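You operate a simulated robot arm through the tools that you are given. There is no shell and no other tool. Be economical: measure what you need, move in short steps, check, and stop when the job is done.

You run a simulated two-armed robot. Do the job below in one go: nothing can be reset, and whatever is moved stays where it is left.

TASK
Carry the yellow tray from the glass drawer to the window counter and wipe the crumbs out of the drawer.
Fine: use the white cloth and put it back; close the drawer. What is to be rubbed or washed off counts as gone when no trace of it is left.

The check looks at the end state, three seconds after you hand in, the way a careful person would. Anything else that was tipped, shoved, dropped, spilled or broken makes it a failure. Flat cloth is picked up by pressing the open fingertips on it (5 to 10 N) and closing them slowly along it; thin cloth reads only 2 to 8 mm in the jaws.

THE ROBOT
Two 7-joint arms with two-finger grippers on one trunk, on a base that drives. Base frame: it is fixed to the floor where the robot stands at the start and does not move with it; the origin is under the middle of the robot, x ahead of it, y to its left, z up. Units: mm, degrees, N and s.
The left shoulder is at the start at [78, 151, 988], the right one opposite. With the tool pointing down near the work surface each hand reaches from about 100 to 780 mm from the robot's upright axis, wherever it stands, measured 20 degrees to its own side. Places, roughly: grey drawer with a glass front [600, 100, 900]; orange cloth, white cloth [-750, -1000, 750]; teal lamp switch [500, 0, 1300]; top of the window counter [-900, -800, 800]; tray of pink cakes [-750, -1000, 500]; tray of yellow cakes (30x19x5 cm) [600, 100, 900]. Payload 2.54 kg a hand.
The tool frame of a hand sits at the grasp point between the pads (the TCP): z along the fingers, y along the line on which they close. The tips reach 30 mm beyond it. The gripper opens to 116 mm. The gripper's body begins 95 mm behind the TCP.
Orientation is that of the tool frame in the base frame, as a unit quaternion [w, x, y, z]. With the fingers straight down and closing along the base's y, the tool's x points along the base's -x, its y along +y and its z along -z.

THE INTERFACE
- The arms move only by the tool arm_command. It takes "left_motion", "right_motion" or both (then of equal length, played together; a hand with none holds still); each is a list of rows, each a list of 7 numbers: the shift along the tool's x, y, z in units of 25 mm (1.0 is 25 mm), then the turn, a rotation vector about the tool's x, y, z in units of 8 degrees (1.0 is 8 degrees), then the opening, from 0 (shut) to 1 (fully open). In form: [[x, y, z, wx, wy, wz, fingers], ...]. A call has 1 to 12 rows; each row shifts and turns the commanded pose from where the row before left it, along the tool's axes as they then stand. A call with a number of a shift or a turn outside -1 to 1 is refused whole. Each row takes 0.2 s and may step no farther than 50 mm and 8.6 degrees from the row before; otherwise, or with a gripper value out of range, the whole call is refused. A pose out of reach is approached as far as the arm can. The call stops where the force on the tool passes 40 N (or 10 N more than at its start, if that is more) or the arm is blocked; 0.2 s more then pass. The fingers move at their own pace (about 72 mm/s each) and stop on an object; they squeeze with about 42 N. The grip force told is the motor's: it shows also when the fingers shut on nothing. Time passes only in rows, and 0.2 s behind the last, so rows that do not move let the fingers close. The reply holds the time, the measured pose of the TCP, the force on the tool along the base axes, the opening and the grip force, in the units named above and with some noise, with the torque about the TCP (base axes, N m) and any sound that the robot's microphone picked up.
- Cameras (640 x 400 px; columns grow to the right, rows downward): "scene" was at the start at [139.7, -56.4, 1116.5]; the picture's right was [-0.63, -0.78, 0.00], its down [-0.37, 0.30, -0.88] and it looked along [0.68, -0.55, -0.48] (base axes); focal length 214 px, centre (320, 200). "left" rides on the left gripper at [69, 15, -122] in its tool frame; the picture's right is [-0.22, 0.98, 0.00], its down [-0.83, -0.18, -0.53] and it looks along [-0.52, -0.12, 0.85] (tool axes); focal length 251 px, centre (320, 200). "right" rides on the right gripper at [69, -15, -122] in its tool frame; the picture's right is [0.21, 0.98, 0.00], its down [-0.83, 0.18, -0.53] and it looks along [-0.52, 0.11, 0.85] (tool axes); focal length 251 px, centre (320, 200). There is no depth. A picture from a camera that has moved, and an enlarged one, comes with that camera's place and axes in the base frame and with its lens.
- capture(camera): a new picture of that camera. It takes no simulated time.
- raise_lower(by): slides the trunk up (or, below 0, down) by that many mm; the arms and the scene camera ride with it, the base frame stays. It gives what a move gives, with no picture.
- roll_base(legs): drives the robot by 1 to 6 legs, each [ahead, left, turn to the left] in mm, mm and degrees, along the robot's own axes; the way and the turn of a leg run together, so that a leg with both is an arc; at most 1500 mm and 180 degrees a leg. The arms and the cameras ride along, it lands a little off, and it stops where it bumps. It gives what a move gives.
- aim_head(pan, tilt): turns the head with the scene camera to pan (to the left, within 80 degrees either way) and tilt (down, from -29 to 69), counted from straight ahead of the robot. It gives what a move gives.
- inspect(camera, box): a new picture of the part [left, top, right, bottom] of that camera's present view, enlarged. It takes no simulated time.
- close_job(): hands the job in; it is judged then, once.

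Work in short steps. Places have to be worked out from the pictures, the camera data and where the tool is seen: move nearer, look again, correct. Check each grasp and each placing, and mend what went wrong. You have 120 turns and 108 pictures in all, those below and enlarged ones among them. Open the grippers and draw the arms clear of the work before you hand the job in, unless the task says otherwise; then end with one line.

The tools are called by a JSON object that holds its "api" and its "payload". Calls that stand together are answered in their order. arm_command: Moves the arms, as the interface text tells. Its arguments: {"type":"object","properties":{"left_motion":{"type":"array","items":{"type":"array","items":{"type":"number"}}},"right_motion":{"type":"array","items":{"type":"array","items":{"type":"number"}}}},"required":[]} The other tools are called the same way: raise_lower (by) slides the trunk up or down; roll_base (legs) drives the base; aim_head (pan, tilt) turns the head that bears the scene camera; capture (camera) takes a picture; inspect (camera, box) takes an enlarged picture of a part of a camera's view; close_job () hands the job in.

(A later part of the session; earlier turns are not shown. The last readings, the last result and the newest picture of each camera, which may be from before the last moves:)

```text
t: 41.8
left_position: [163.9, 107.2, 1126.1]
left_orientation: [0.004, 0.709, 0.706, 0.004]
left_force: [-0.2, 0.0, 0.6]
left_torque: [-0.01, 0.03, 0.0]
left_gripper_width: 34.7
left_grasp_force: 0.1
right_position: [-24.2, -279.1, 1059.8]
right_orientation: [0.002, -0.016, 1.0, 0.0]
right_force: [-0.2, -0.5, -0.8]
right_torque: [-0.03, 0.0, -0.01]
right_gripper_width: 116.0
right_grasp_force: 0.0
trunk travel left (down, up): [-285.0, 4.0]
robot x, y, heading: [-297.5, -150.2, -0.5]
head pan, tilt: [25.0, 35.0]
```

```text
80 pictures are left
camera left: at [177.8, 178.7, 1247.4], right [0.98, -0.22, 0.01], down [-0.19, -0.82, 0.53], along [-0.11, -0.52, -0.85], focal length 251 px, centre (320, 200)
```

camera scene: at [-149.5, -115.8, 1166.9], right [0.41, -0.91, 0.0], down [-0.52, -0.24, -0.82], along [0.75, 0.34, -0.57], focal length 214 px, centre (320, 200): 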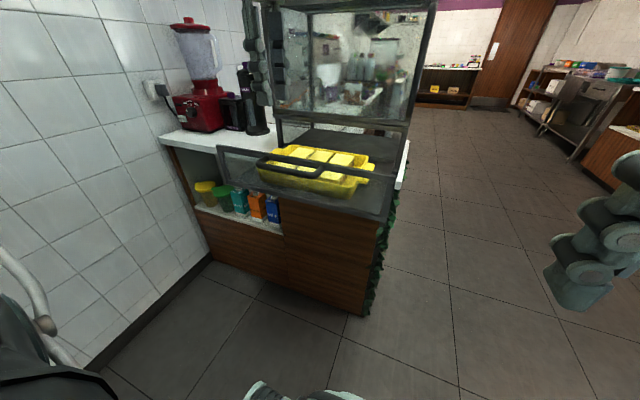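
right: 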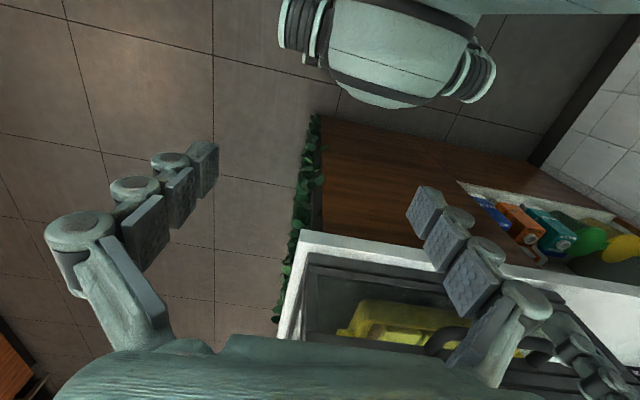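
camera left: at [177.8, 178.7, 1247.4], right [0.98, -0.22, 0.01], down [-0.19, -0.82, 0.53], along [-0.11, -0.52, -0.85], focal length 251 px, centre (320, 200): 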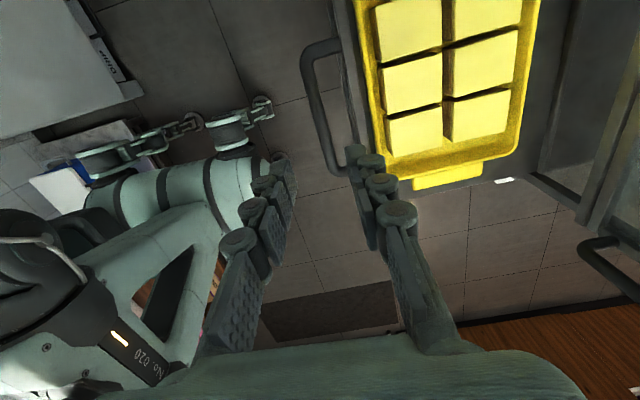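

The tray is fully exposed at about x 236–404, with a tab at each y end (near one at y≈-37..-10). I'll pinch each end across wall and tab with both hands; first I turn the left hand to close along y again.

{"api": "arm_command", "payload": {"left_motion": [[0, 0, 0, 0, 0, -1, 0.6], [0, 0, 0, 0, 0, -1, 0.6], [0, 0, 0, 0, 0, -1, 0.6], [0, 0, 0, 0, 0, -1, 0.6], [0, 0, 0, 0, 0, -1, 0.6], [0, 0, 0, 0, 0, -1, 0.6], [0, 0, 0, 0, 0, -1, 0.6], [0, 0, 0, 0, 0, -1, 0.6], [0, 0, 0, 0, 0, -1, 0.6], [0, 0, 0, 0, 0, -1, 0.6], [0, 0, 0, 0, 0, -1, 0.6], [0, 0, 0, 0, 0, -0.2, 0.6]]}}

{"api": "roll_base", "payload": {"legs": [[30, 0, 0], [0, 280, 0]]}}

{"api": "aim_head", "payload": {"pan": 0, "tilt": 40}}

{"api": "capture", "payload": {"camera": "scene"}}

```text
t: 44.4
left_position: [161.1, 109.0, 1126.6]
left_orientation: [0.006, 0.005, 1.0, -0.001]
left_force: [0.2, 0.4, 0.1]
left_torque: [0.01, -0.01, 0.01]
left_gripper_width: 69.5
left_grasp_force: 0.0
right_position: [-26.0, -278.0, 1059.9]
right_orientation: [0.001, -0.016, 1.0, 0.0]
right_force: [0.9, -0.7, -0.4]
right_torque: [-0.02, 0.01, -0.01]
right_gripper_width: 115.9
right_grasp_force: 0.1
trunk travel left (down, up): [-285.0, 4.0]
robot x, y, heading: [-297.7, -153.3, -0.7]
head pan, tilt: [25.0, 35.0]
```

```text
t: 48.1
left_position: [193.0, 387.6, 1126.0]
left_orientation: [0.006, 0.006, 1.0, 0.0]
left_force: [0.1, -0.2, 0.5]
left_torque: [0.0, 0.04, 0.01]
left_gripper_width: 69.7
left_grasp_force: 0.1
right_position: [8.5, -1.1, 1060.8]
right_orientation: [0.002, -0.016, 1.0, 0.0]
right_force: [-0.6, 0.6, 0.8]
right_torque: [0.0, 0.04, -0.01]
right_gripper_width: 115.9
right_grasp_force: 0.0
trunk travel left (down, up): [-285.0, 4.0]
robot x, y, heading: [-267.6, 125.2, -0.1]
head pan, tilt: [25.0, 35.0]
```

```text
t: 49.0
left_position: [193.5, 386.7, 1125.6]
left_orientation: [0.007, 0.005, 1.0, -0.001]
left_force: [0.2, 0.8, 0.6]
left_torque: [0.01, -0.03, 0.02]
left_gripper_width: 69.4
left_grasp_force: 0.1
right_position: [7.8, -0.7, 1061.3]
right_orientation: [0.0, -0.016, 1.0, 0.001]
right_force: [0.2, -0.4, 0.9]
right_torque: [-0.02, 0.01, 0.03]
right_gripper_width: 115.8
right_grasp_force: 0.0
trunk travel left (down, up): [-285.0, 4.0]
robot x, y, heading: [-264.9, 127.5, -0.1]
head pan, tilt: [0.0, 40.0]
```

```text
79 pictures are left
camera scene: at [-112.8, 141.9, 1162.6], right [0.19, -0.98, 0.0], down [-0.6, -0.12, -0.79], along [0.78, 0.15, -0.61], focal length 214 px, centre (320, 200)
```

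scene: 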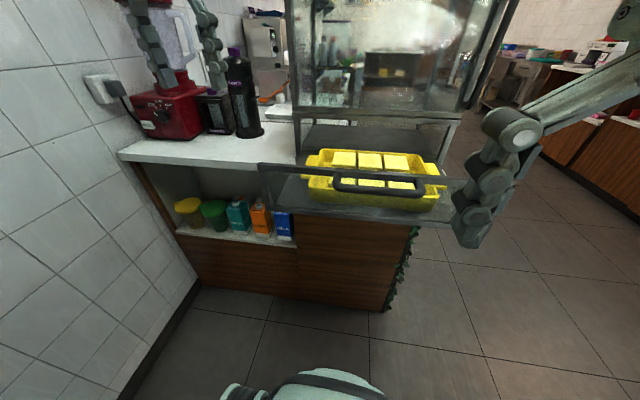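

The tray and drawer are well in view; I enlarge to measure.

{"api": "inspect", "payload": {"camera": "scene", "box": [250, 120, 470, 240]}}

```text
2.91 times, centred on (360, 180) of scene
camera zoom: at [-112.8, 141.9, 1162.6], right [0.19, -0.98, 0.0], down [-0.6, -0.12, -0.79], along [0.78, 0.15, -0.61], focal length 624 px, centre (204, 258)
```

zoom: 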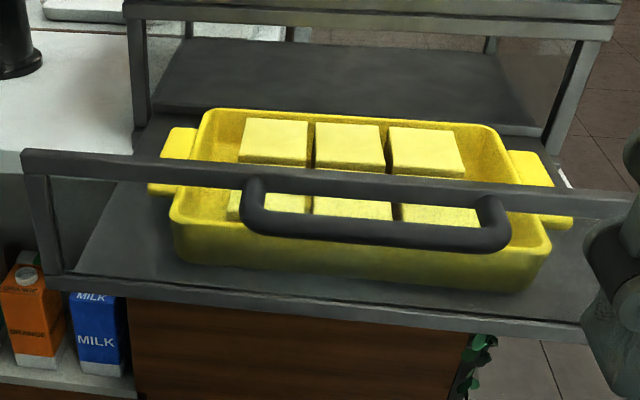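

The tray body spans about x 233–400, y -10–228, rim z≈930; with tabs y -38–258, and the drawer sides are open. I bring both hands above the two ends at about z=1040–1060.

{"api": "arm_command", "payload": {"right_motion": [[-1, -0.07, 0, 0, 0, 0.23, 0.48], [-1, -0.07, 0, 0, 0, 0, 0.48], [-1, -0.07, 0, 0, 0, 0, 0.48], [-1, -0.07, 0, 0, 0, 0, 0.48], [-1, -0.07, 0, 0, 0, 0, 0.48], [-1, -0.07, 0, 0, 0, 0, 0.48], [-1, -0.07, 0, 0, 0, 0, 0.48], [-1, -0.07, 0, 0, 0, 0, 0.48], [-1, -0.07, 0, 0, 0, 0, 0.48], [-1, -0.07, 0, 0, 0, 0, 0.48], [-1, -0.07, 0, 0, 0, 0, 0.48], [-1, -0.07, 0.5, 0, 0, 0, 0.48]], "left_motion": [[-0.425, -0.49, 0.28, 0, 0, 0, 0.48], [-0.425, -0.49, 0.28, 0, 0, 0, 0.48], [-0.425, -0.49, 0.28, 0, 0, 0, 0.48], [-0.425, -0.49, 0.28, 0, 0, 0, 0.48], [-0.425, -0.49, 0.28, 0, 0, 0, 0.48], [-0.425, -0.49, 0.28, 0, 0, 0, 0.48], [-0.425, -0.49, 0.28, 0, 0, 0, 0.48], [-0.425, -0.49, 0.28, 0, 0, 0, 0.48], [-0.425, -0.49, 0.28, 0, 0, 0, 0.48], [-0.425, -0.49, 0.28, 0, 0, 0, 0.48], [-0.425, -0.49, 0.28, 0, 0, 0, 0.48], [-0.425, -0.49, 0.28, 0, 0, 0, 0.48]]}}

{"api": "capture", "payload": {"camera": "left"}}

{"api": "capture", "payload": {"camera": "right"}}

```text
t: 51.6
left_position: [302.3, 267.1, 1045.6]
left_orientation: [0.006, 0.003, 1.0, 0.0]
left_force: [0.3, -0.9, -0.2]
left_torque: [-0.01, 0.04, 0.01]
left_gripper_width: 55.6
left_grasp_force: 0.1
left hand out of reach, approached as far as the arm can: row 10, 11, 12
right_position: [308.3, -20.8, 1048.9]
right_orientation: [0.0, -0.001, 1.0, 0.0]
right_force: [0.0, 0.5, -0.6]
right_torque: [0.0, -0.01, 0.02]
right_gripper_width: 55.5
right_grasp_force: 0.0
trunk travel left (down, up): [-285.0, 4.0]
robot x, y, heading: [-264.9, 127.9, -0.2]
head pan, tilt: [0.0, 40.0]
```

```text
77 pictures are left
camera left: at [233.0, 284.0, 1166.3], right [0.22, 0.98, 0.0], down [0.82, -0.18, 0.54], along [0.53, -0.12, -0.84], focal length 251 px, centre (320, 200)
```

left: 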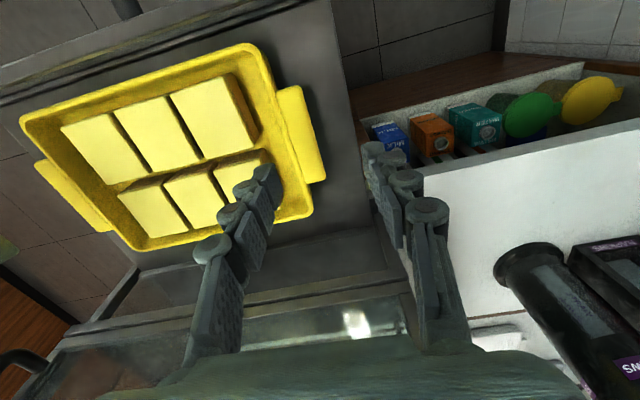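

```text
76 pictures are left
camera right: at [238.7, -35.5, 1170.5], right [-0.22, 0.98, 0.0], down [0.83, 0.18, 0.53], along [0.52, 0.12, -0.85], focal length 251 px, centre (320, 200)
```

right: 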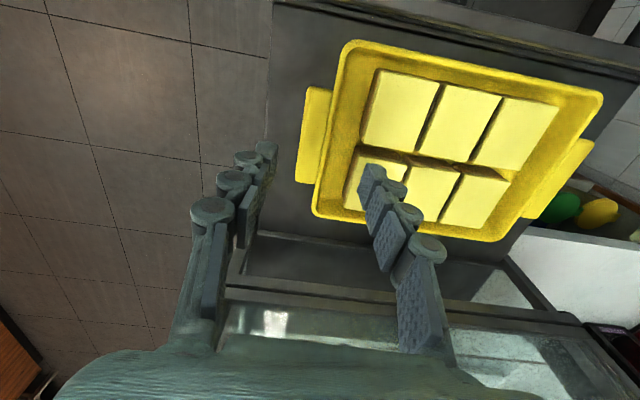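

The left arm halted short at y=267 (fold limit). I try to step it on toward y=240 at z≈1000 to see if it gets there.

{"api": "arm_command", "payload": {"left_motion": [[-0.3, -0.3, 0.5, 0, 0, 0, 0.48], [-0.3, -0.4, 0.5, 0, 0, 0, 0.48], [-0.2, -0.4, 0.5, 0, 0, 0, 0.48]]}}

{"api": "aim_head", "payload": {"pan": 30, "tilt": 10}}

{"api": "capture", "payload": {"camera": "scene"}}

```text
t: 52.4
left_position: [310.0, 269.4, 1029.9]
left_orientation: [0.006, 0.005, 1.0, -0.001]
left_force: [0.6, 0.6, 0.9]
left_torque: [0.02, 0.0, 0.01]
left_gripper_width: 55.8
left_grasp_force: 0.0
left hand out of reach, approached as far as the arm can: row 1, 2, 3
right_position: [307.9, -19.5, 1048.6]
right_orientation: [0.001, -0.001, 1.0, 0.001]
right_force: [-0.6, -0.7, -0.5]
right_torque: [0.01, 0.02, -0.04]
right_gripper_width: 55.5
right_grasp_force: 0.1
trunk travel left (down, up): [-285.0, 4.0]
robot x, y, heading: [-262.3, 127.0, -0.3]
head pan, tilt: [0.0, 40.0]
```

```text
t: 53.4
left_position: [309.7, 269.0, 1030.5]
left_orientation: [0.006, 0.005, 1.0, -0.001]
left_force: [-0.7, -0.7, 0.8]
left_torque: [-0.02, -0.05, 0.03]
left_gripper_width: 55.8
left_grasp_force: 0.0
right_position: [308.3, -21.0, 1047.6]
right_orientation: [0.001, -0.001, 1.0, 0.0]
right_force: [0.2, 0.4, 0.7]
right_torque: [-0.01, 0.03, 0.0]
right_gripper_width: 55.6
right_grasp_force: 0.0
trunk travel left (down, up): [-285.0, 4.0]
robot x, y, heading: [-266.3, 125.0, -0.3]
head pan, tilt: [30.0, 10.0]
```

```text
75 pictures are left
camera scene: at [-116.8, 171.5, 1206.9], right [0.49, -0.87, 0.0], down [-0.15, -0.09, -0.98], along [0.86, 0.49, -0.17], focal length 214 px, centre (320, 200)
```

scene: 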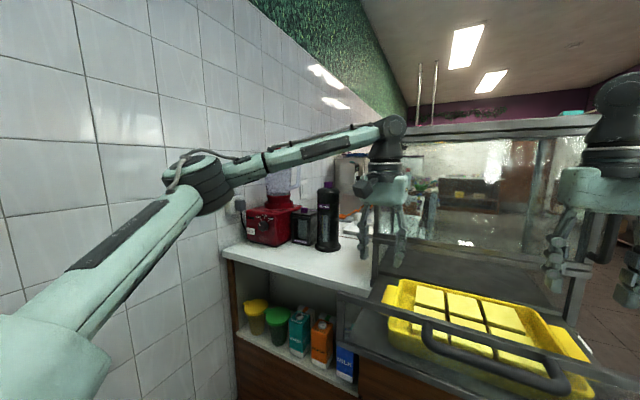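

The left arm's elbow is swung out left, so probably a wrist joint is at its limit. I back off a bit and test a yaw change for freedom.

{"api": "arm_command", "payload": {"left_motion": [[0, 0, 0, 0, 0, 1, 0.48], [0, 0, 0, 0, 0, 1, 0.48], [0, -0.5, 0, 0, 0, 0, 0.48], [0, -0.5, 0, 0, 0, 0, 0.48]]}}

```text
t: 54.4
left_position: [303.2, 261.6, 1031.7]
left_orientation: [0.007, 0.144, 0.989, 0.001]
left_force: [0.2, -0.1, 0.2]
left_torque: [-0.02, 0.0, 0.0]
left_gripper_width: 55.6
left_grasp_force: 0.0
left hand out of reach, approached as far as the arm can: row 3, 4
right_position: [308.0, -20.7, 1048.9]
right_orientation: [0.001, -0.001, 1.0, 0.0]
right_force: [-0.5, -0.1, 0.2]
right_torque: [0.04, 0.03, 0.05]
right_gripper_width: 55.6
right_grasp_force: 0.0
trunk travel left (down, up): [-285.0, 4.0]
robot x, y, heading: [-266.3, 123.7, -0.3]
head pan, tilt: [30.0, 10.0]
```

Not the yaw. I undo it, lift and retract the left hand toward its start-like posture, so the arm can refold.

{"api": "arm_command", "payload": {"left_motion": [[0, 0, -1, 0, 0, -1, 0.48], [0, 0, -1, 0, 0, -1, 0.48], [1, 0, -1, 0, 0, 0, 0.48], [1, 0, 0, 0, 0, 0, 0.48], [1, 0, 0, 0, 0, 0, 0.48], [1, 0, 0, 0, 0, 0, 0.48], [1, 0, 0, 0, 0, 0, 0.48], [1, 0, 0, 0, 0, 0, 0.48], [1, 0, 0, 0, 0, 0, 0.48], [1, 0, 0, 0, 0, 0, 0.48]]}}

{"api": "arm_command", "payload": {"left_motion": [[0, -1, 0, 0, 0, 0, 0.48], [0, -1, 0, 0, 0, 0, 0.48], [-1, 0, 0, 0, 0, 0, 0.48], [-1, 0, 0, 0, 0, 0, 0.48], [-1, 0, 0, 0, 0, 0, 0.48], [-1, 0, 0, 0, 0, 0, 0.48]]}}

{"api": "capture", "payload": {"camera": "scene"}}

```text
t: 56.6
left_position: [94.5, 275.3, 1099.1]
left_orientation: [0.007, 0.005, 1.0, 0.0]
left_force: [-0.9, 0.5, -0.3]
left_torque: [0.01, 0.0, -0.05]
left_gripper_width: 55.7
left_grasp_force: 0.2
left hand out of reach, approached as far as the arm can: row 1, 2
right_position: [307.6, -20.4, 1050.1]
right_orientation: [0.001, 0.0, 1.0, 0.0]
right_force: [1.0, 0.4, 0.7]
right_torque: [0.01, -0.01, -0.01]
right_gripper_width: 55.7
right_grasp_force: 0.1
trunk travel left (down, up): [-285.0, 4.0]
robot x, y, heading: [-270.0, 124.0, -0.3]
head pan, tilt: [30.0, 10.0]
```

```text
t: 58.0
left_position: [196.0, 224.5, 1100.3]
left_orientation: [0.006, 0.005, 1.0, -0.001]
left_force: [0.7, -0.2, 0.0]
left_torque: [0.02, 0.0, 0.01]
left_gripper_width: 55.4
left_grasp_force: 0.1
right_position: [308.7, -20.5, 1048.2]
right_orientation: [0.0, -0.001, 1.0, 0.0]
right_force: [0.4, 1.0, 0.4]
right_torque: [-0.01, 0.01, 0.03]
right_gripper_width: 55.9
right_grasp_force: 0.1
trunk travel left (down, up): [-285.0, 4.0]
robot x, y, heading: [-266.6, 126.0, -0.3]
head pan, tilt: [30.0, 10.0]
```

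```text
74 pictures are left
camera scene: at [-116.0, 171.7, 1206.8], right [0.5, -0.87, 0.0], down [-0.15, -0.09, -0.98], along [0.86, 0.49, -0.17], focal length 214 px, centre (320, 200)
```

scene: 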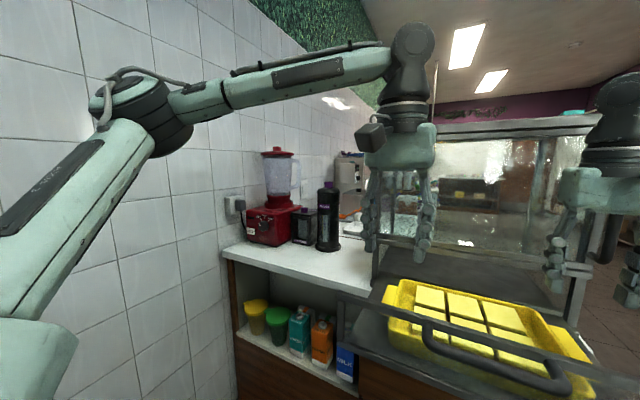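

It moved well this time. I go forward along y≈225–235 to x≈320 and then down.

{"api": "arm_command", "payload": {"left_motion": [[-1, 0.1, 0, 0, 0, 0, 0.48], [-1, 0.1, 0, 0, 0, 0, 0.48], [-1, 0.1, 0, 0, 0, 0, 0.48], [-1, 0.1, 0, 0, 0, 0, 0.48], [-0.8, 0.1, 0, 0, 0, 0, 0.48], [0, 0, 1, 0, 0, 0, 0.48], [0, 0, 1, 0, 0, 0, 0.48]]}}

```text
t: 59.6
left_position: [284.7, 274.5, 1047.4]
left_orientation: [0.007, 0.004, 1.0, 0.0]
left_force: [0.4, 0.0, 0.3]
left_torque: [0.01, 0.0, -0.03]
left_gripper_width: 55.9
left_grasp_force: 0.2
left hand out of reach, approached as far as the arm can: row 1, 2, 3, 4, 5
right_position: [309.2, -20.8, 1048.2]
right_orientation: [0.001, -0.001, 1.0, 0.0]
right_force: [-0.1, 0.7, 0.3]
right_torque: [-0.03, 0.0, -0.03]
right_gripper_width: 55.5
right_grasp_force: 0.0
trunk travel left (down, up): [-285.0, 4.0]
robot x, y, heading: [-265.2, 127.6, -0.4]
head pan, tilt: [30.0, 10.0]
```

The inward limit depends on distance, so I bring the base 100 mm nearer and 40 mm right to make both targets easier.

{"api": "arm_command", "payload": {"left_motion": [[1, 0, 0, 0, 0, 0, 0.48], [1, 0, 0, 0, 0, 0, 0.48], [1, 0, 0, 0, 0, 0, 0.48], [0.5, 0, 0, 0, 0, 0, 0.48]], "right_motion": [[1, 0, 0, 0, 0, 0, 0.48], [1, 0, 0, 0, 0, 0, 0.48], [1, 0, 0, 0, 0, 0, 0.48], [0.5, 0, 0, 0, 0, 0, 0.48]]}}

{"api": "roll_base", "payload": {"legs": [[100, -40, 0]]}}

```text
t: 60.6
left_position: [194.9, 273.1, 1045.8]
left_orientation: [0.007, 0.005, 1.0, -0.001]
left_force: [-0.5, 0.3, 0.3]
left_torque: [0.02, 0.02, 0.02]
left_gripper_width: 55.9
left_grasp_force: 0.0
right_position: [220.1, -22.1, 1047.5]
right_orientation: [0.0, 0.0, 1.0, 0.001]
right_force: [-0.2, -0.4, 0.4]
right_torque: [-0.02, -0.01, -0.02]
right_gripper_width: 55.5
right_grasp_force: 0.2
trunk travel left (down, up): [-285.0, 4.0]
robot x, y, heading: [-263.0, 123.0, -0.2]
head pan, tilt: [30.0, 10.0]
```

```text
t: 61.8
left_position: [295.5, 233.7, 1045.3]
left_orientation: [0.006, 0.005, 1.0, 0.0]
left_force: [-0.2, -0.7, -0.5]
left_torque: [0.02, 0.02, 0.0]
left_gripper_width: 55.6
left_grasp_force: 0.1
right_position: [319.8, -60.8, 1048.7]
right_orientation: [0.001, -0.001, 1.0, 0.0]
right_force: [0.6, -0.1, 0.0]
right_torque: [0.0, 0.01, -0.02]
right_gripper_width: 55.8
right_grasp_force: 0.2
trunk travel left (down, up): [-285.0, 4.0]
robot x, y, heading: [-166.9, 85.2, -0.3]
head pan, tilt: [30.0, 10.0]
```

Now both hands go to x≈320, y≈240 / -21, and down to z≈985 for a close look.

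{"api": "arm_command", "payload": {"left_motion": [[-0.5, 0.1, 0, 0, 0, 0, 0.48], [-0.4, 0.1, 0, 0, 0, 0, 0.48], [0, 0, 1, 0, 0, 0, 0.48], [0, 0, 1, 0, 0, 0, 0.48], [0, 0, 0.4, 0, 0, 0, 0.48]], "right_motion": [[0, 0.8, 0, 0, 0, 0, 0.48], [0, 0.8, 0, 0, 0, 0, 0.48], [0, 0, 1, 0, 0, 0, 0.48], [0, 0, 1, 0, 0, 0, 0.48], [0, 0, 0.5, 0, 0, 0, 0.48]]}}

{"api": "capture", "payload": {"camera": "left"}}

{"api": "capture", "payload": {"camera": "right"}}

```text
t: 63.0
left_position: [317.4, 239.4, 985.2]
left_orientation: [0.007, 0.004, 1.0, 0.0]
left_force: [0.4, 0.1, 0.6]
left_torque: [-0.01, 0.0, 0.0]
left_gripper_width: 55.7
left_grasp_force: 0.1
right_position: [319.3, -21.3, 986.4]
right_orientation: [0.001, 0.0, 1.0, -0.001]
right_force: [0.6, 0.5, -0.3]
right_torque: [0.0, 0.03, -0.02]
right_gripper_width: 55.8
right_grasp_force: 0.2
trunk travel left (down, up): [-285.0, 4.0]
robot x, y, heading: [-165.6, 84.6, -0.4]
head pan, tilt: [30.0, 10.0]
```

```text
73 pictures are left
camera left: at [248.5, 256.0, 1105.9], right [0.22, 0.97, 0.0], down [0.82, -0.19, 0.54], along [0.53, -0.12, -0.84], focal length 251 px, centre (320, 200)
```

left: 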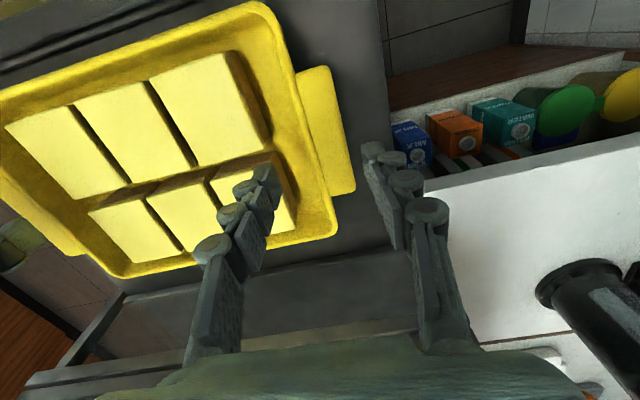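

```text
72 pictures are left
camera right: at [249.4, -35.5, 1107.8], right [-0.22, 0.98, 0.0], down [0.82, 0.18, 0.54], along [0.52, 0.12, -0.84], focal length 251 px, centre (320, 200)
```

right: 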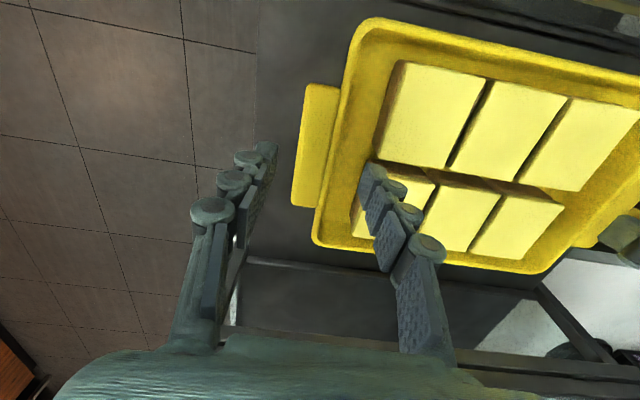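

Both tabs lie at x≈316. The gap between inner wall and cakes decides the pinch, so I enlarge both views.

{"api": "inspect", "payload": {"camera": "right", "box": [270, 60, 430, 260]}}

{"api": "inspect", "payload": {"camera": "left", "box": [200, 50, 400, 250]}}

```text
2.00 times, centred on (350, 160) of right
camera zoom: at [249.4, -35.5, 1107.8], right [-0.22, 0.98, 0.0], down [0.82, 0.18, 0.54], along [0.52, 0.12, -0.84], focal length 503 px, centre (260, 280)
```

zoom: 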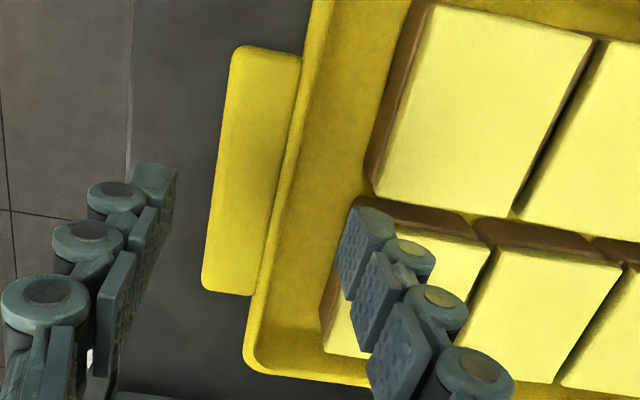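

```text
2.00 times, centred on (300, 150) of left
camera zoom: at [248.5, 256.0, 1105.9], right [0.22, 0.97, 0.0], down [0.82, -0.19, 0.54], along [0.53, -0.12, -0.84], focal length 503 px, centre (360, 300)
```

zoom: 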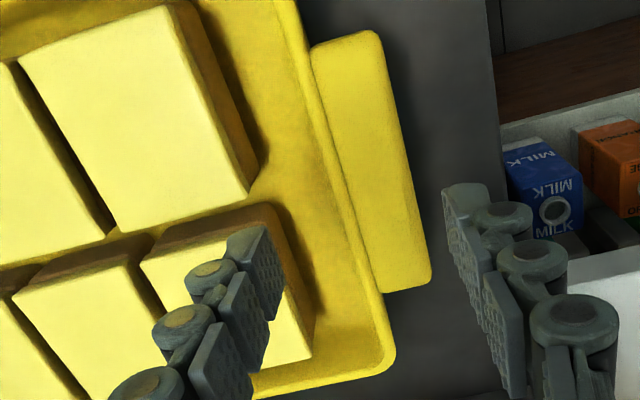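

The gaps are about 25 mm inside, enough. Grip lines: left y 227–258 (centre 242), right y -35–-4 (centre -19). I narrow the jaws and descend with both to z≈922.

{"api": "arm_command", "payload": {"left_motion": [[0, 0.1, 0, 0, 0, 0, 0.4], [0, 0, 0.8, 0, 0, 0, 0.4], [0, 0, 0.8, 0, 0, 0, 0.4], [0, 0, 0.8, 0, 0, 0, 0.4], [0, 0, 0.15, 0, 0, 0, 0.4]], "right_motion": [[0, 0.08, 0, 0, 0, 0, 0.41], [0, 0, 0.8, 0, 0, 0, 0.41], [0, 0, 0.8, 0, 0, 0, 0.41], [0, 0, 0.8, 0, 0, 0, 0.41], [0, 0, 0.15, 0, 0, 0, 0.41]]}}

{"api": "capture", "payload": {"camera": "left"}}

{"api": "capture", "payload": {"camera": "right"}}

```text
t: 64.2
left_position: [319.7, 241.1, 921.5]
left_orientation: [0.006, 0.004, 1.0, -0.001]
left_force: [-0.7, 0.2, 0.7]
left_torque: [-0.01, 0.01, -0.01]
left_gripper_width: 46.3
left_grasp_force: 0.1
right_position: [319.3, -18.9, 922.8]
right_orientation: [0.0, -0.001, 1.0, 0.0]
right_force: [-0.1, 1.2, -1.4]
right_torque: [0.01, 0.01, 0.0]
right_gripper_width: 47.4
right_grasp_force: 0.1
trunk travel left (down, up): [-285.0, 4.0]
robot x, y, heading: [-168.0, 83.4, -0.4]
head pan, tilt: [30.0, 10.0]
```

```text
69 pictures are left
camera left: at [249.6, 257.8, 1042.3], right [0.22, 0.97, 0.0], down [0.82, -0.19, 0.54], along [0.53, -0.12, -0.84], focal length 251 px, centre (320, 200)
```

left: 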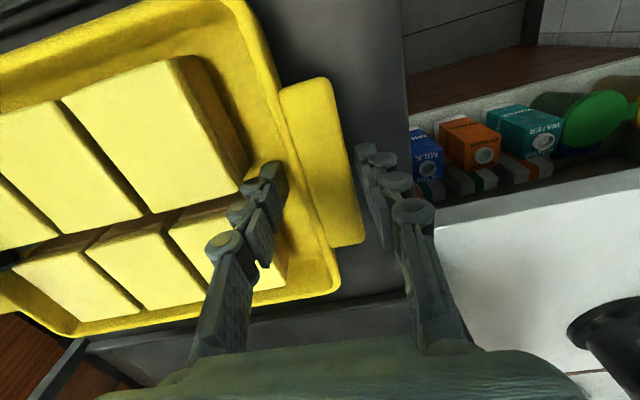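

```text
68 pictures are left
camera right: at [249.6, -33.5, 1044.6], right [-0.22, 0.98, 0.0], down [0.82, 0.18, 0.54], along [0.52, 0.12, -0.84], focal length 251 px, centre (320, 200)
```

right: 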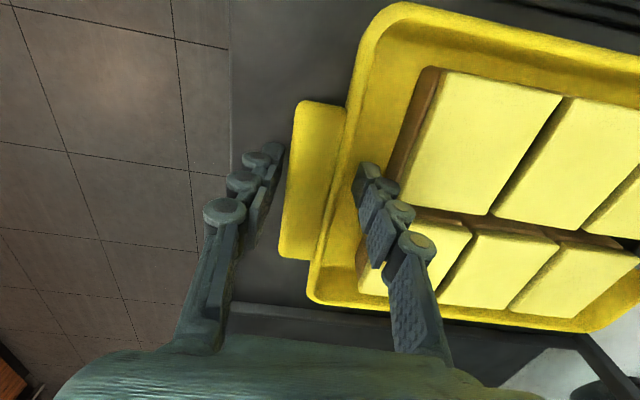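

Both tabs are straddled. By comparing views the rim may be nearer z=918, so I go 10 mm deeper and then close.

{"api": "arm_command", "payload": {"left_motion": [[0, 0, 0.2, 0, 0, 0, 0.4], [0, 0, 0.2, 0, 0, 0, 0.4], [0, 0, 0, 0, 0, 0, 0.3], [0, 0, 0, 0, 0, 0, 0.2], [0, 0, 0, 0, 0, 0, 0], [0, 0, 0, 0, 0, 0, 0]], "right_motion": [[0, 0, 0.2, 0, 0, 0, 0.41], [0, 0, 0.2, 0, 0, 0, 0.41], [0, 0, 0, 0, 0, 0, 0.3], [0, 0, 0, 0, 0, 0, 0.2], [0, 0, 0, 0, 0, 0, 0], [0, 0, 0, 0, 0, 0, 0]]}}

{"api": "capture", "payload": {"camera": "left"}}

{"api": "capture", "payload": {"camera": "right"}}

```text
t: 65.0
left_position: [321.0, 242.4, 921.1]
left_orientation: [0.016, 0.0, 1.0, -0.004]
left_force: [-1.7, 26.5, 35.0]
left_torque: [-1.93, 0.84, 0.74]
left_gripper_width: 34.9
left_grasp_force: 35.0
right_position: [320.9, -17.8, 919.8]
right_orientation: [0.01, 0.001, 1.0, 0.004]
right_force: [3.2, -12.3, 18.8]
right_torque: [0.68, 0.4, 0.43]
right_gripper_width: 42.3
right_grasp_force: 14.6
trunk travel left (down, up): [-285.0, 4.0]
robot x, y, heading: [-168.5, 81.1, -0.5]
head pan, tilt: [30.0, 10.0]
stopped in row 4 (right hand): the force on the tool passed its limit at 41 N (the readings are from after the stop); the commanded pose is now the measured one
```

```text
67 pictures are left
camera left: at [249.6, 259.2, 1039.4], right [0.22, 0.98, 0.0], down [0.81, -0.18, 0.56], along [0.55, -0.12, -0.83], focal length 251 px, centre (320, 200)
```

left: 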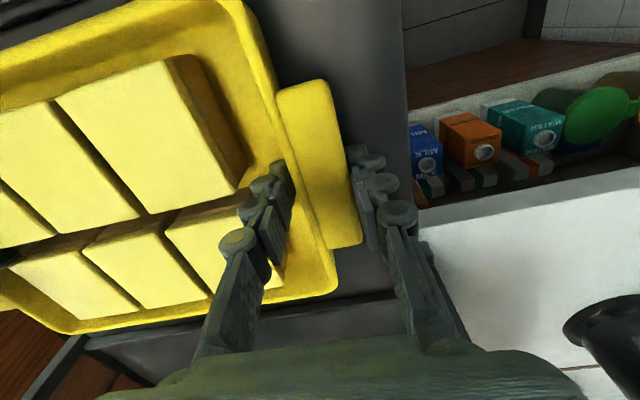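

```text
66 pictures are left
camera right: at [249.1, -32.4, 1041.2], right [-0.21, 0.98, 0.0], down [0.81, 0.18, 0.55], along [0.54, 0.12, -0.83], focal length 251 px, centre (320, 200)
```

right: 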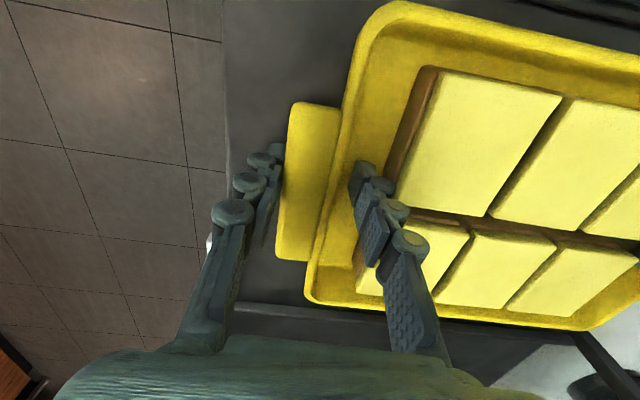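

The tips touched the tray floor (upward force), so I raise 4 mm and close both.

{"api": "arm_command", "payload": {"left_motion": [[0, 0, -0.16, 0, 0, 0, 0.33], [0, 0, 0, 0, 0, 0, 0.33], [0, 0, 0, 0, 0, 0, 0.2], [0, 0, 0, 0, 0, 0, 0], [0, 0, 0, 0, 0, 0, 0]], "right_motion": [[0, 0, -0.16, 0, 0, 0, 0.36], [0, 0, 0, 0, 0, 0, 0.33], [0, 0, 0, 0, 0, 0, 0.2], [0, 0, 0, 0, 0, 0, 0], [0, 0, 0, 0, 0, 0, 0]]}}

```text
t: 66.2
left_position: [321.1, 241.7, 919.8]
left_orientation: [0.011, 0.003, 1.0, -0.003]
left_force: [4.6, 35.4, 1.7]
left_torque: [-3.54, 1.57, 0.77]
left_gripper_width: 35.0
left_grasp_force: 42.1
right_position: [320.9, -17.7, 919.6]
right_orientation: [0.006, 0.0, 1.0, 0.003]
right_force: [-7.8, -28.7, 8.0]
right_torque: [3.83, 0.08, 0.73]
right_gripper_width: 40.3
right_grasp_force: 42.1
trunk travel left (down, up): [-285.0, 4.0]
robot x, y, heading: [-165.9, 85.8, -0.4]
head pan, tilt: [30.0, 10.0]
```

Both ends are gripped (35 and 40 mm). I ease the sideways squeeze a little, then lift slowly together.

{"api": "arm_command", "payload": {"left_motion": [[0, 0.08, 0, 0, 0, 0, 0], [0, 0, -0.3, 0, 0, 0, 0], [0, 0, -0.3, 0, 0, 0, 0], [0, 0, -0.3, 0, 0, 0, 0]], "right_motion": [[0, -0.08, 0, 0, 0, 0, 0], [0, 0, -0.3, 0, 0, 0, 0], [0, 0, -0.3, 0, 0, 0, 0], [0, 0, -0.3, 0, 0, 0, 0]]}}

{"api": "aim_head", "payload": {"pan": 5, "tilt": 35}}

{"api": "capture", "payload": {"camera": "scene"}}

```text
t: 67.2
left_position: [322.0, 241.7, 941.7]
left_orientation: [0.01, 0.004, 1.0, -0.004]
left_force: [6.9, 24.2, -3.1]
left_torque: [-3.71, 0.64, 1.87]
left_gripper_width: 33.2
left_grasp_force: 42.6
right_position: [322.7, -19.7, 942.0]
right_orientation: [0.006, 0.0, 1.0, 0.004]
right_force: [-7.0, -22.3, -4.6]
right_torque: [3.85, -0.69, -0.18]
right_gripper_width: 38.1
right_grasp_force: 41.6
trunk travel left (down, up): [-285.0, 4.0]
robot x, y, heading: [-172.2, 84.8, -0.2]
head pan, tilt: [30.0, 10.0]
```

```text
t: 68.1
left_position: [321.8, 241.2, 941.9]
left_orientation: [0.01, 0.004, 1.0, -0.004]
left_force: [5.6, 29.2, -3.2]
left_torque: [-3.94, 0.53, 1.18]
left_gripper_width: 32.4
left_grasp_force: 42.2
right_position: [322.4, -20.6, 941.9]
right_orientation: [0.006, 0.001, 1.0, 0.003]
right_force: [-6.4, -29.2, -5.0]
right_torque: [3.75, -0.53, 0.37]
right_gripper_width: 36.9
right_grasp_force: 41.5
trunk travel left (down, up): [-285.0, 4.0]
robot x, y, heading: [-163.9, 89.6, -0.1]
head pan, tilt: [5.0, 35.0]
```

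```text
65 pictures are left
camera scene: at [-10.0, 92.9, 1166.8], right [0.08, -1.0, 0.0], down [-0.57, -0.05, -0.82], along [0.82, 0.07, -0.57], focal length 214 px, centre (320, 200)
```

scene: 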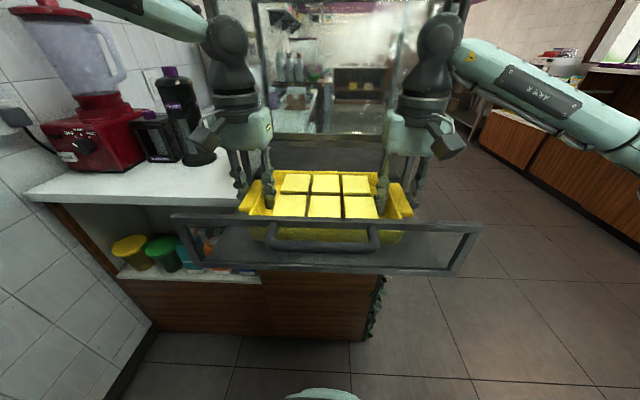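

The tray is off the floor, about 8 N in all, level. Hands are squeezing inward, so I ease 3 mm out each and lift 100 mm.

{"api": "arm_command", "payload": {"left_motion": [[0, 0.12, 0, 0, 0, 0, 0], [0, 0, -0.5, 0, 0, 0, 0], [0, 0, -0.7, 0, 0, 0, 0], [0, 0, -0.7, 0, 0, 0, 0], [0, 0, -0.7, 0, 0, 0, 0], [0, 0, -0.7, 0, 0, 0, 0], [0, 0, -0.7, 0, 0, 0, 0]], "right_motion": [[0, -0.12, 0, 0, 0, 0, 0], [0, 0, -0.5, 0, 0, 0, 0], [0, 0, -0.7, 0, 0, 0, 0], [0, 0, -0.7, 0, 0, 0, 0], [0, 0, -0.7, 0, 0, 0, 0], [0, 0, -0.7, 0, 0, 0, 0], [0, 0, -0.7, 0, 0, 0, 0]]}}

{"api": "capture", "payload": {"camera": "scene"}}

```text
t: 69.7
left_position: [319.9, 244.5, 1044.6]
left_orientation: [0.012, 0.005, 1.0, -0.006]
left_force: [11.5, -5.9, -5.2]
left_torque: [-3.21, 0.77, 1.91]
left_gripper_width: 31.7
left_grasp_force: 41.7
right_position: [320.4, -22.3, 1043.1]
right_orientation: [0.006, -0.003, 1.0, 0.005]
right_force: [-10.6, 5.8, -2.9]
right_torque: [3.64, -0.77, 1.13]
right_gripper_width: 31.6
right_grasp_force: 41.8
trunk travel left (down, up): [-285.0, 4.0]
robot x, y, heading: [-163.9, 83.6, -0.6]
head pan, tilt: [5.0, 35.0]
```

```text
64 pictures are left
camera scene: at [-10.4, 92.8, 1166.8], right [0.08, -1.0, 0.0], down [-0.57, -0.05, -0.82], along [0.82, 0.07, -0.57], focal length 214 px, centre (320, 200)
```

scene: 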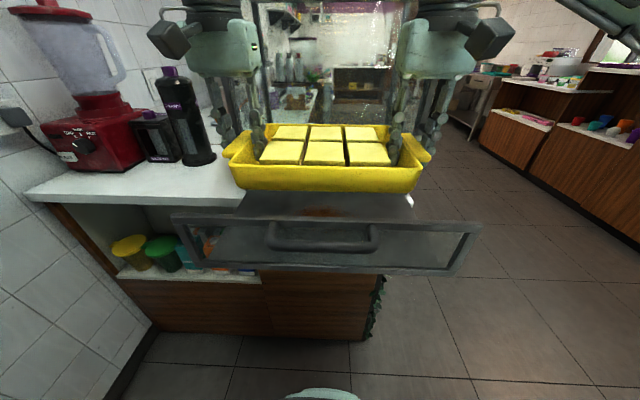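

The tray is held level above the drawer rail, and brown crumbs show on the drawer floor. I sidestep right 800 mm, keeping the tray over open floor.

{"api": "roll_base", "payload": {"legs": [[0, -400, 0], [0, -400, 0]]}}

{"api": "aim_head", "payload": {"pan": -75, "tilt": 30}}

{"api": "capture", "payload": {"camera": "scene"}}

```text
t: 78.1
left_position: [317.3, -557.7, 1043.9]
left_orientation: [0.013, 0.006, 1.0, -0.005]
left_force: [6.9, -12.4, -4.9]
left_torque: [-3.12, 0.27, 0.92]
left_gripper_width: 31.6
left_grasp_force: 41.8
right_position: [318.1, -823.3, 1041.8]
right_orientation: [0.007, 0.0, 1.0, 0.007]
right_force: [-7.5, 13.7, -4.3]
right_torque: [3.24, -0.27, 1.08]
right_gripper_width: 31.4
right_grasp_force: 41.9
trunk travel left (down, up): [-285.0, 4.0]
robot x, y, heading: [-169.7, -714.7, -0.5]
head pan, tilt: [5.0, 35.0]
```

```text
t: 79.6
left_position: [316.9, -557.4, 1043.0]
left_orientation: [0.013, 0.005, 1.0, -0.005]
left_force: [5.9, 4.3, -4.2]
left_torque: [-2.92, 0.94, 0.92]
left_gripper_width: 31.5
left_grasp_force: 42.3
right_position: [316.8, -822.0, 1042.3]
right_orientation: [0.007, 0.001, 1.0, 0.007]
right_force: [-4.7, -4.3, -3.7]
right_torque: [3.01, -0.93, 0.4]
right_gripper_width: 31.4
right_grasp_force: 42.1
trunk travel left (down, up): [-285.0, 4.0]
robot x, y, heading: [-170.0, -714.8, -0.6]
head pan, tilt: [-75.0, 30.0]
```

```text
63 pictures are left
camera scene: at [-78.8, -801.9, 1174.6], right [-0.97, -0.25, 0.0], down [-0.13, 0.48, -0.87], along [0.22, -0.84, -0.5], focal length 214 px, centre (320, 200)
```

scene: 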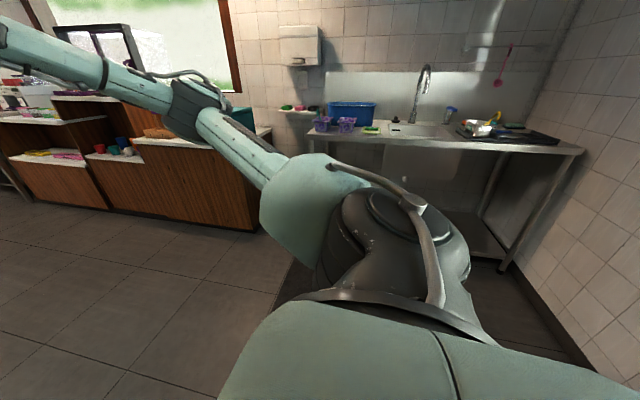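

The turning space looks free. I turn right by 90 degrees and look at the window counter.

{"api": "roll_base", "payload": {"legs": [[0, 0, -90]]}}

{"api": "capture", "payload": {"camera": "scene"}}

```text
t: 83.9
left_position: [-11.2, -1202.0, 1043.5]
left_orientation: [0.004, 0.709, 0.705, -0.012]
left_force: [4.1, -8.8, -4.7]
left_torque: [0.27, 2.74, 0.85]
left_gripper_width: 31.3
left_grasp_force: 41.6
right_position: [-277.1, -1204.3, 1043.5]
right_orientation: [0.01, 0.706, 0.708, 0.001]
right_force: [-3.5, 8.9, -3.8]
right_torque: [-0.25, -2.96, 1.36]
right_gripper_width: 31.3
right_grasp_force: 42.3
trunk travel left (down, up): [-285.0, 4.0]
robot x, y, heading: [-170.6, -716.6, -90.4]
head pan, tilt: [-75.0, 30.0]
```

```text
62 pictures are left
camera scene: at [-257.9, -805.6, 1174.6], right [-0.26, 0.97, 0.0], down [0.48, 0.13, -0.87], along [-0.84, -0.22, -0.5], focal length 214 px, centre (320, 200)
```

scene: 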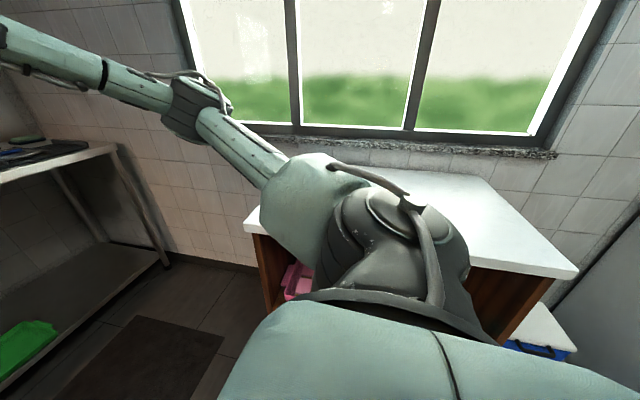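

The counter top spans about x -1160…-700, y -1145…-349, its right half free. I turn the remaining 90 degrees and look down at it.

{"api": "roll_base", "payload": {"legs": [[0, 0, -90]]}}

{"api": "aim_head", "payload": {"pan": 0, "tilt": 40}}

{"api": "capture", "payload": {"camera": "scene"}}

```text
t: 88.2
left_position: [-658.4, -876.9, 1043.7]
left_orientation: [-0.007, 1.0, 0.0, -0.012]
left_force: [-6.8, -7.0, -5.4]
left_torque: [2.69, -0.18, 0.84]
left_gripper_width: 31.6
left_grasp_force: 41.7
right_position: [-659.6, -612.7, 1042.5]
right_orientation: [0.007, 1.0, 0.005, -0.006]
right_force: [7.7, 5.9, -3.3]
right_torque: [-2.96, 0.22, 1.16]
right_gripper_width: 31.3
right_grasp_force: 42.1
trunk travel left (down, up): [-285.0, 4.0]
robot x, y, heading: [-173.3, -713.6, -180.0]
head pan, tilt: [-75.0, 30.0]
```

```text
t: 89.7
left_position: [-657.9, -878.0, 1042.7]
left_orientation: [-0.006, 1.0, 0.002, -0.012]
left_force: [-3.4, -6.2, -5.5]
left_torque: [2.76, -0.87, 0.86]
left_gripper_width: 31.2
left_grasp_force: 42.4
right_position: [-661.6, -610.9, 1041.6]
right_orientation: [0.007, 1.0, 0.005, -0.006]
right_force: [4.5, 4.9, -3.8]
right_torque: [-2.98, 0.91, 0.42]
right_gripper_width: 31.3
right_grasp_force: 42.5
trunk travel left (down, up): [-285.0, 4.0]
robot x, y, heading: [-168.1, -712.2, -179.9]
head pan, tilt: [0.0, 40.0]
```

```text
61 pictures are left
camera scene: at [-323.8, -714.2, 1159.2], right [0.0, 1.0, 0.0], down [0.64, 0.0, -0.77], along [-0.77, 0.0, -0.64], focal length 214 px, centre (320, 200)
```

scene: 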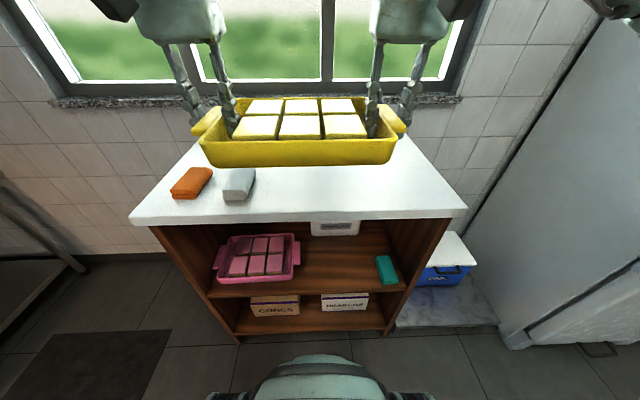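

Excellent view: the counter is clear on the right; white cloth is a folded pad at about (-816,-943), orange at y≈-1075. I drive forward 140 and right 165 to bring the tray over the free right part.

{"api": "roll_base", "payload": {"legs": [[0, -165, 0], [140, 0, 0]]}}

{"api": "capture", "payload": {"camera": "scene"}}

```text
t: 92.9
left_position: [-799.3, -709.8, 1042.5]
left_orientation: [-0.006, 1.0, 0.0, -0.013]
left_force: [-8.6, -6.6, -6.6]
left_torque: [2.59, -0.21, 0.89]
left_gripper_width: 31.3
left_grasp_force: 42.1
right_position: [-801.0, -444.9, 1042.0]
right_orientation: [0.008, 1.0, 0.005, -0.006]
right_force: [8.0, 5.6, -3.8]
right_torque: [-2.95, 0.15, 1.19]
right_gripper_width: 31.3
right_grasp_force: 42.1
trunk travel left (down, up): [-285.0, 4.0]
robot x, y, heading: [-309.9, -548.1, -179.9]
head pan, tilt: [0.0, 40.0]
```

```text
60 pictures are left
camera scene: at [-464.8, -547.6, 1159.0], right [0.0, 1.0, 0.0], down [0.64, 0.0, -0.77], along [-0.77, 0.0, -0.64], focal length 214 px, centre (320, 200)
```

scene: 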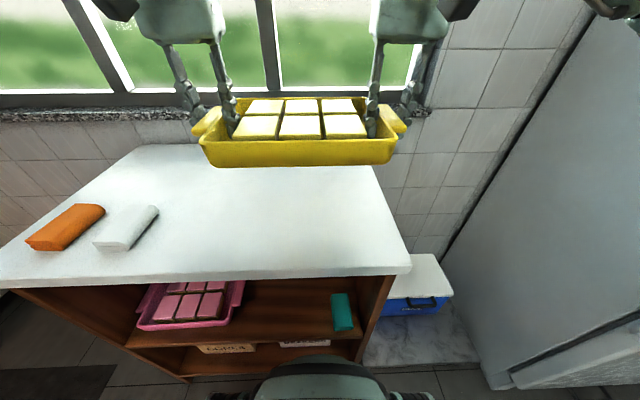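

Cross-checking the two views: counter top z≈825, front x≈-668, right edge y≈-390. I nudge the base 30 mm forward and 30 mm left, then lower the trunk 120 mm.

{"api": "roll_base", "payload": {"legs": [[30, 30, 0]]}}

{"api": "raise_lower", "payload": {"by": -120}}

{"api": "capture", "payload": {"camera": "scene"}}

{"api": "capture", "payload": {"camera": "right"}}

```text
t: 93.8
left_position: [-828.8, -739.8, 1043.0]
left_orientation: [-0.007, 1.0, 0.001, -0.012]
left_force: [-3.6, -5.5, -4.5]
left_torque: [2.84, -0.81, 0.48]
left_gripper_width: 31.7
left_grasp_force: 41.9
right_position: [-830.7, -473.8, 1041.5]
right_orientation: [0.007, 1.0, 0.006, -0.006]
right_force: [3.2, 6.1, -4.2]
right_torque: [-2.89, 0.77, 0.43]
right_gripper_width: 31.5
right_grasp_force: 42.0
trunk travel left (down, up): [-285.0, 4.0]
robot x, y, heading: [-339.1, -576.2, -179.7]
head pan, tilt: [0.0, 40.0]
```

```text
t: 95.3
left_position: [-827.1, -741.4, 923.9]
left_orientation: [-0.007, 1.0, 0.002, -0.012]
left_force: [-4.8, -6.3, -3.0]
left_torque: [2.74, -0.84, 0.88]
left_gripper_width: 31.4
left_grasp_force: 41.8
right_position: [-829.5, -473.6, 922.8]
right_orientation: [0.007, 1.0, 0.005, -0.007]
right_force: [4.2, 5.7, -4.3]
right_torque: [-2.78, 0.83, 0.35]
right_gripper_width: 31.5
right_grasp_force: 42.0
trunk travel left (down, up): [-165.0, 124.0]
robot x, y, heading: [-339.3, -578.0, -180.0]
head pan, tilt: [0.0, 40.0]
```

```text
59 pictures are left
camera scene: at [-493.6, -577.4, 1039.3], right [0.0, 1.0, 0.0], down [0.64, 0.0, -0.77], along [-0.77, 0.0, -0.64], focal length 214 px, centre (320, 200)
```

scene: 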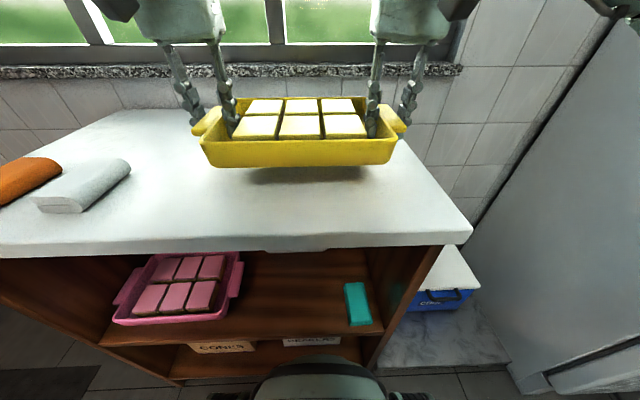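

```text
58 pictures are left
camera right: at [-760.7, -456.2, 1044.1], right [0.23, -0.97, 0.01], down [-0.82, -0.18, 0.55], along [-0.53, -0.13, -0.84], focal length 251 px, centre (320, 200)
```

right: 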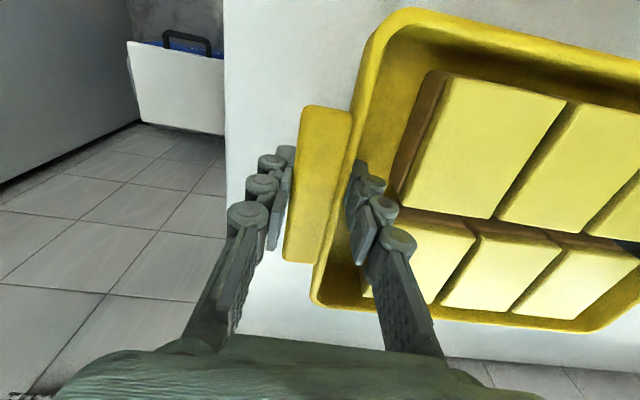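

The tray hovers fully over the counter with margin all around. I lower with the arms in small rows until contact shows.

{"api": "arm_command", "payload": {"left_motion": [[0, 0, 0.4, 0, 0, 0, 0], [0, 0, 0.4, 0, 0, 0, 0], [0, 0, 0.4, 0, 0, 0, 0], [0, 0, 0.2, 0, 0, 0, 0], [0, 0, 0.2, 0, 0, 0, 0]], "right_motion": [[0, 0, 0.4, 0, 0, 0, 0], [0, 0, 0.4, 0, 0, 0, 0], [0, 0, 0.4, 0, 0, 0, 0], [0, 0, 0.2, 0, 0, 0, 0], [0, 0, 0.2, 0, 0, 0, 0]]}}

{"api": "capture", "payload": {"camera": "scene"}}

```text
t: 96.5
left_position: [-829.4, -740.0, 886.7]
left_orientation: [-0.008, 1.0, 0.0, -0.014]
left_force: [-1.9, -14.8, 15.6]
left_torque: [2.81, -2.04, -0.38]
left_gripper_width: 31.8
left_grasp_force: 41.9
right_position: [-830.4, -473.8, 885.6]
right_orientation: [0.008, 1.0, 0.006, -0.008]
right_force: [-5.4, 13.4, 13.6]
right_torque: [-2.14, -0.93, 0.59]
right_gripper_width: 31.3
right_grasp_force: 42.3
trunk travel left (down, up): [-165.0, 124.0]
robot x, y, heading: [-337.3, -579.1, -179.9]
head pan, tilt: [0.0, 40.0]
```

```text
57 pictures are left
camera scene: at [-492.6, -577.5, 1040.3], right [0.0, 1.0, 0.0], down [0.64, 0.0, -0.77], along [-0.77, 0.0, -0.64], focal length 214 px, centre (320, 200)
```

scene: 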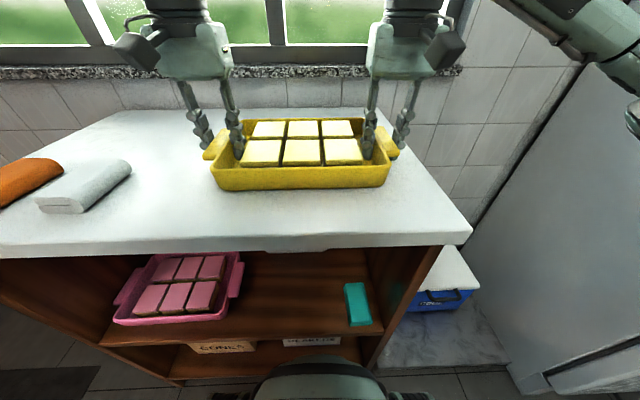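

Contact: upward forces of about 15 N per hand, the tray is down. I open the jaws moderately and lift straight out.

{"api": "arm_command", "payload": {"left_motion": [[0, 0, 0, 0, 0, 0, 0.33], [0, 0, 0, 0, 0, 0, 0.38], [0, 0, -0.3, 0, 0, 0, 0.38], [0, 0, -0.6, 0, 0, 0, 0.38], [0, 0, -1, 0, 0, 0, 0.38], [0, 0, -1, 0, 0, 0, 0.38]], "right_motion": [[0, 0, 0, 0, 0, 0, 0.33], [0, 0, 0, 0, 0, 0, 0.38], [0, 0, -0.3, 0, 0, 0, 0.38], [0, 0, -0.6, 0, 0, 0, 0.38], [0, 0, -1, 0, 0, 0, 0.38], [0, 0, -1, 0, 0, 0, 0.38]]}}

{"api": "capture", "payload": {"camera": "scene"}}

```text
t: 98.0
left_position: [-826.3, -739.8, 955.4]
left_orientation: [-0.007, 1.0, 0.001, -0.013]
left_force: [0.1, 0.1, 0.2]
left_torque: [0.03, -0.02, 0.0]
left_gripper_width: 44.1
left_grasp_force: 0.0
right_position: [-829.5, -473.8, 956.5]
right_orientation: [0.007, 1.0, 0.006, -0.006]
right_force: [-0.3, -0.4, -1.0]
right_torque: [0.0, 0.02, 0.03]
right_gripper_width: 44.2
right_grasp_force: 0.0
trunk travel left (down, up): [-165.0, 124.0]
robot x, y, heading: [-343.9, -572.6, -180.1]
head pan, tilt: [0.0, 40.0]
```

```text
56 pictures are left
camera scene: at [-493.0, -577.4, 1039.3], right [0.0, 1.0, 0.0], down [0.64, 0.0, -0.77], along [-0.77, 0.0, -0.64], focal length 214 px, centre (320, 200)
```

scene: 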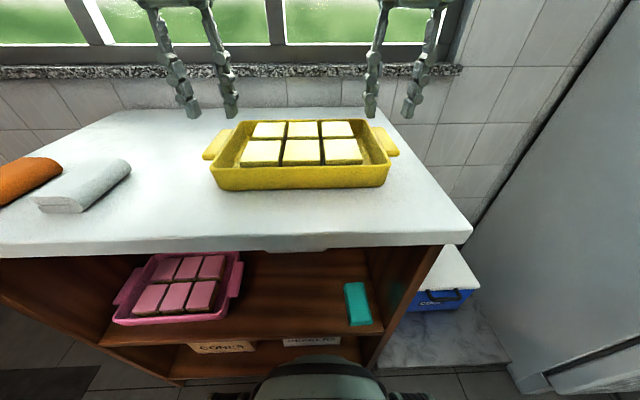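

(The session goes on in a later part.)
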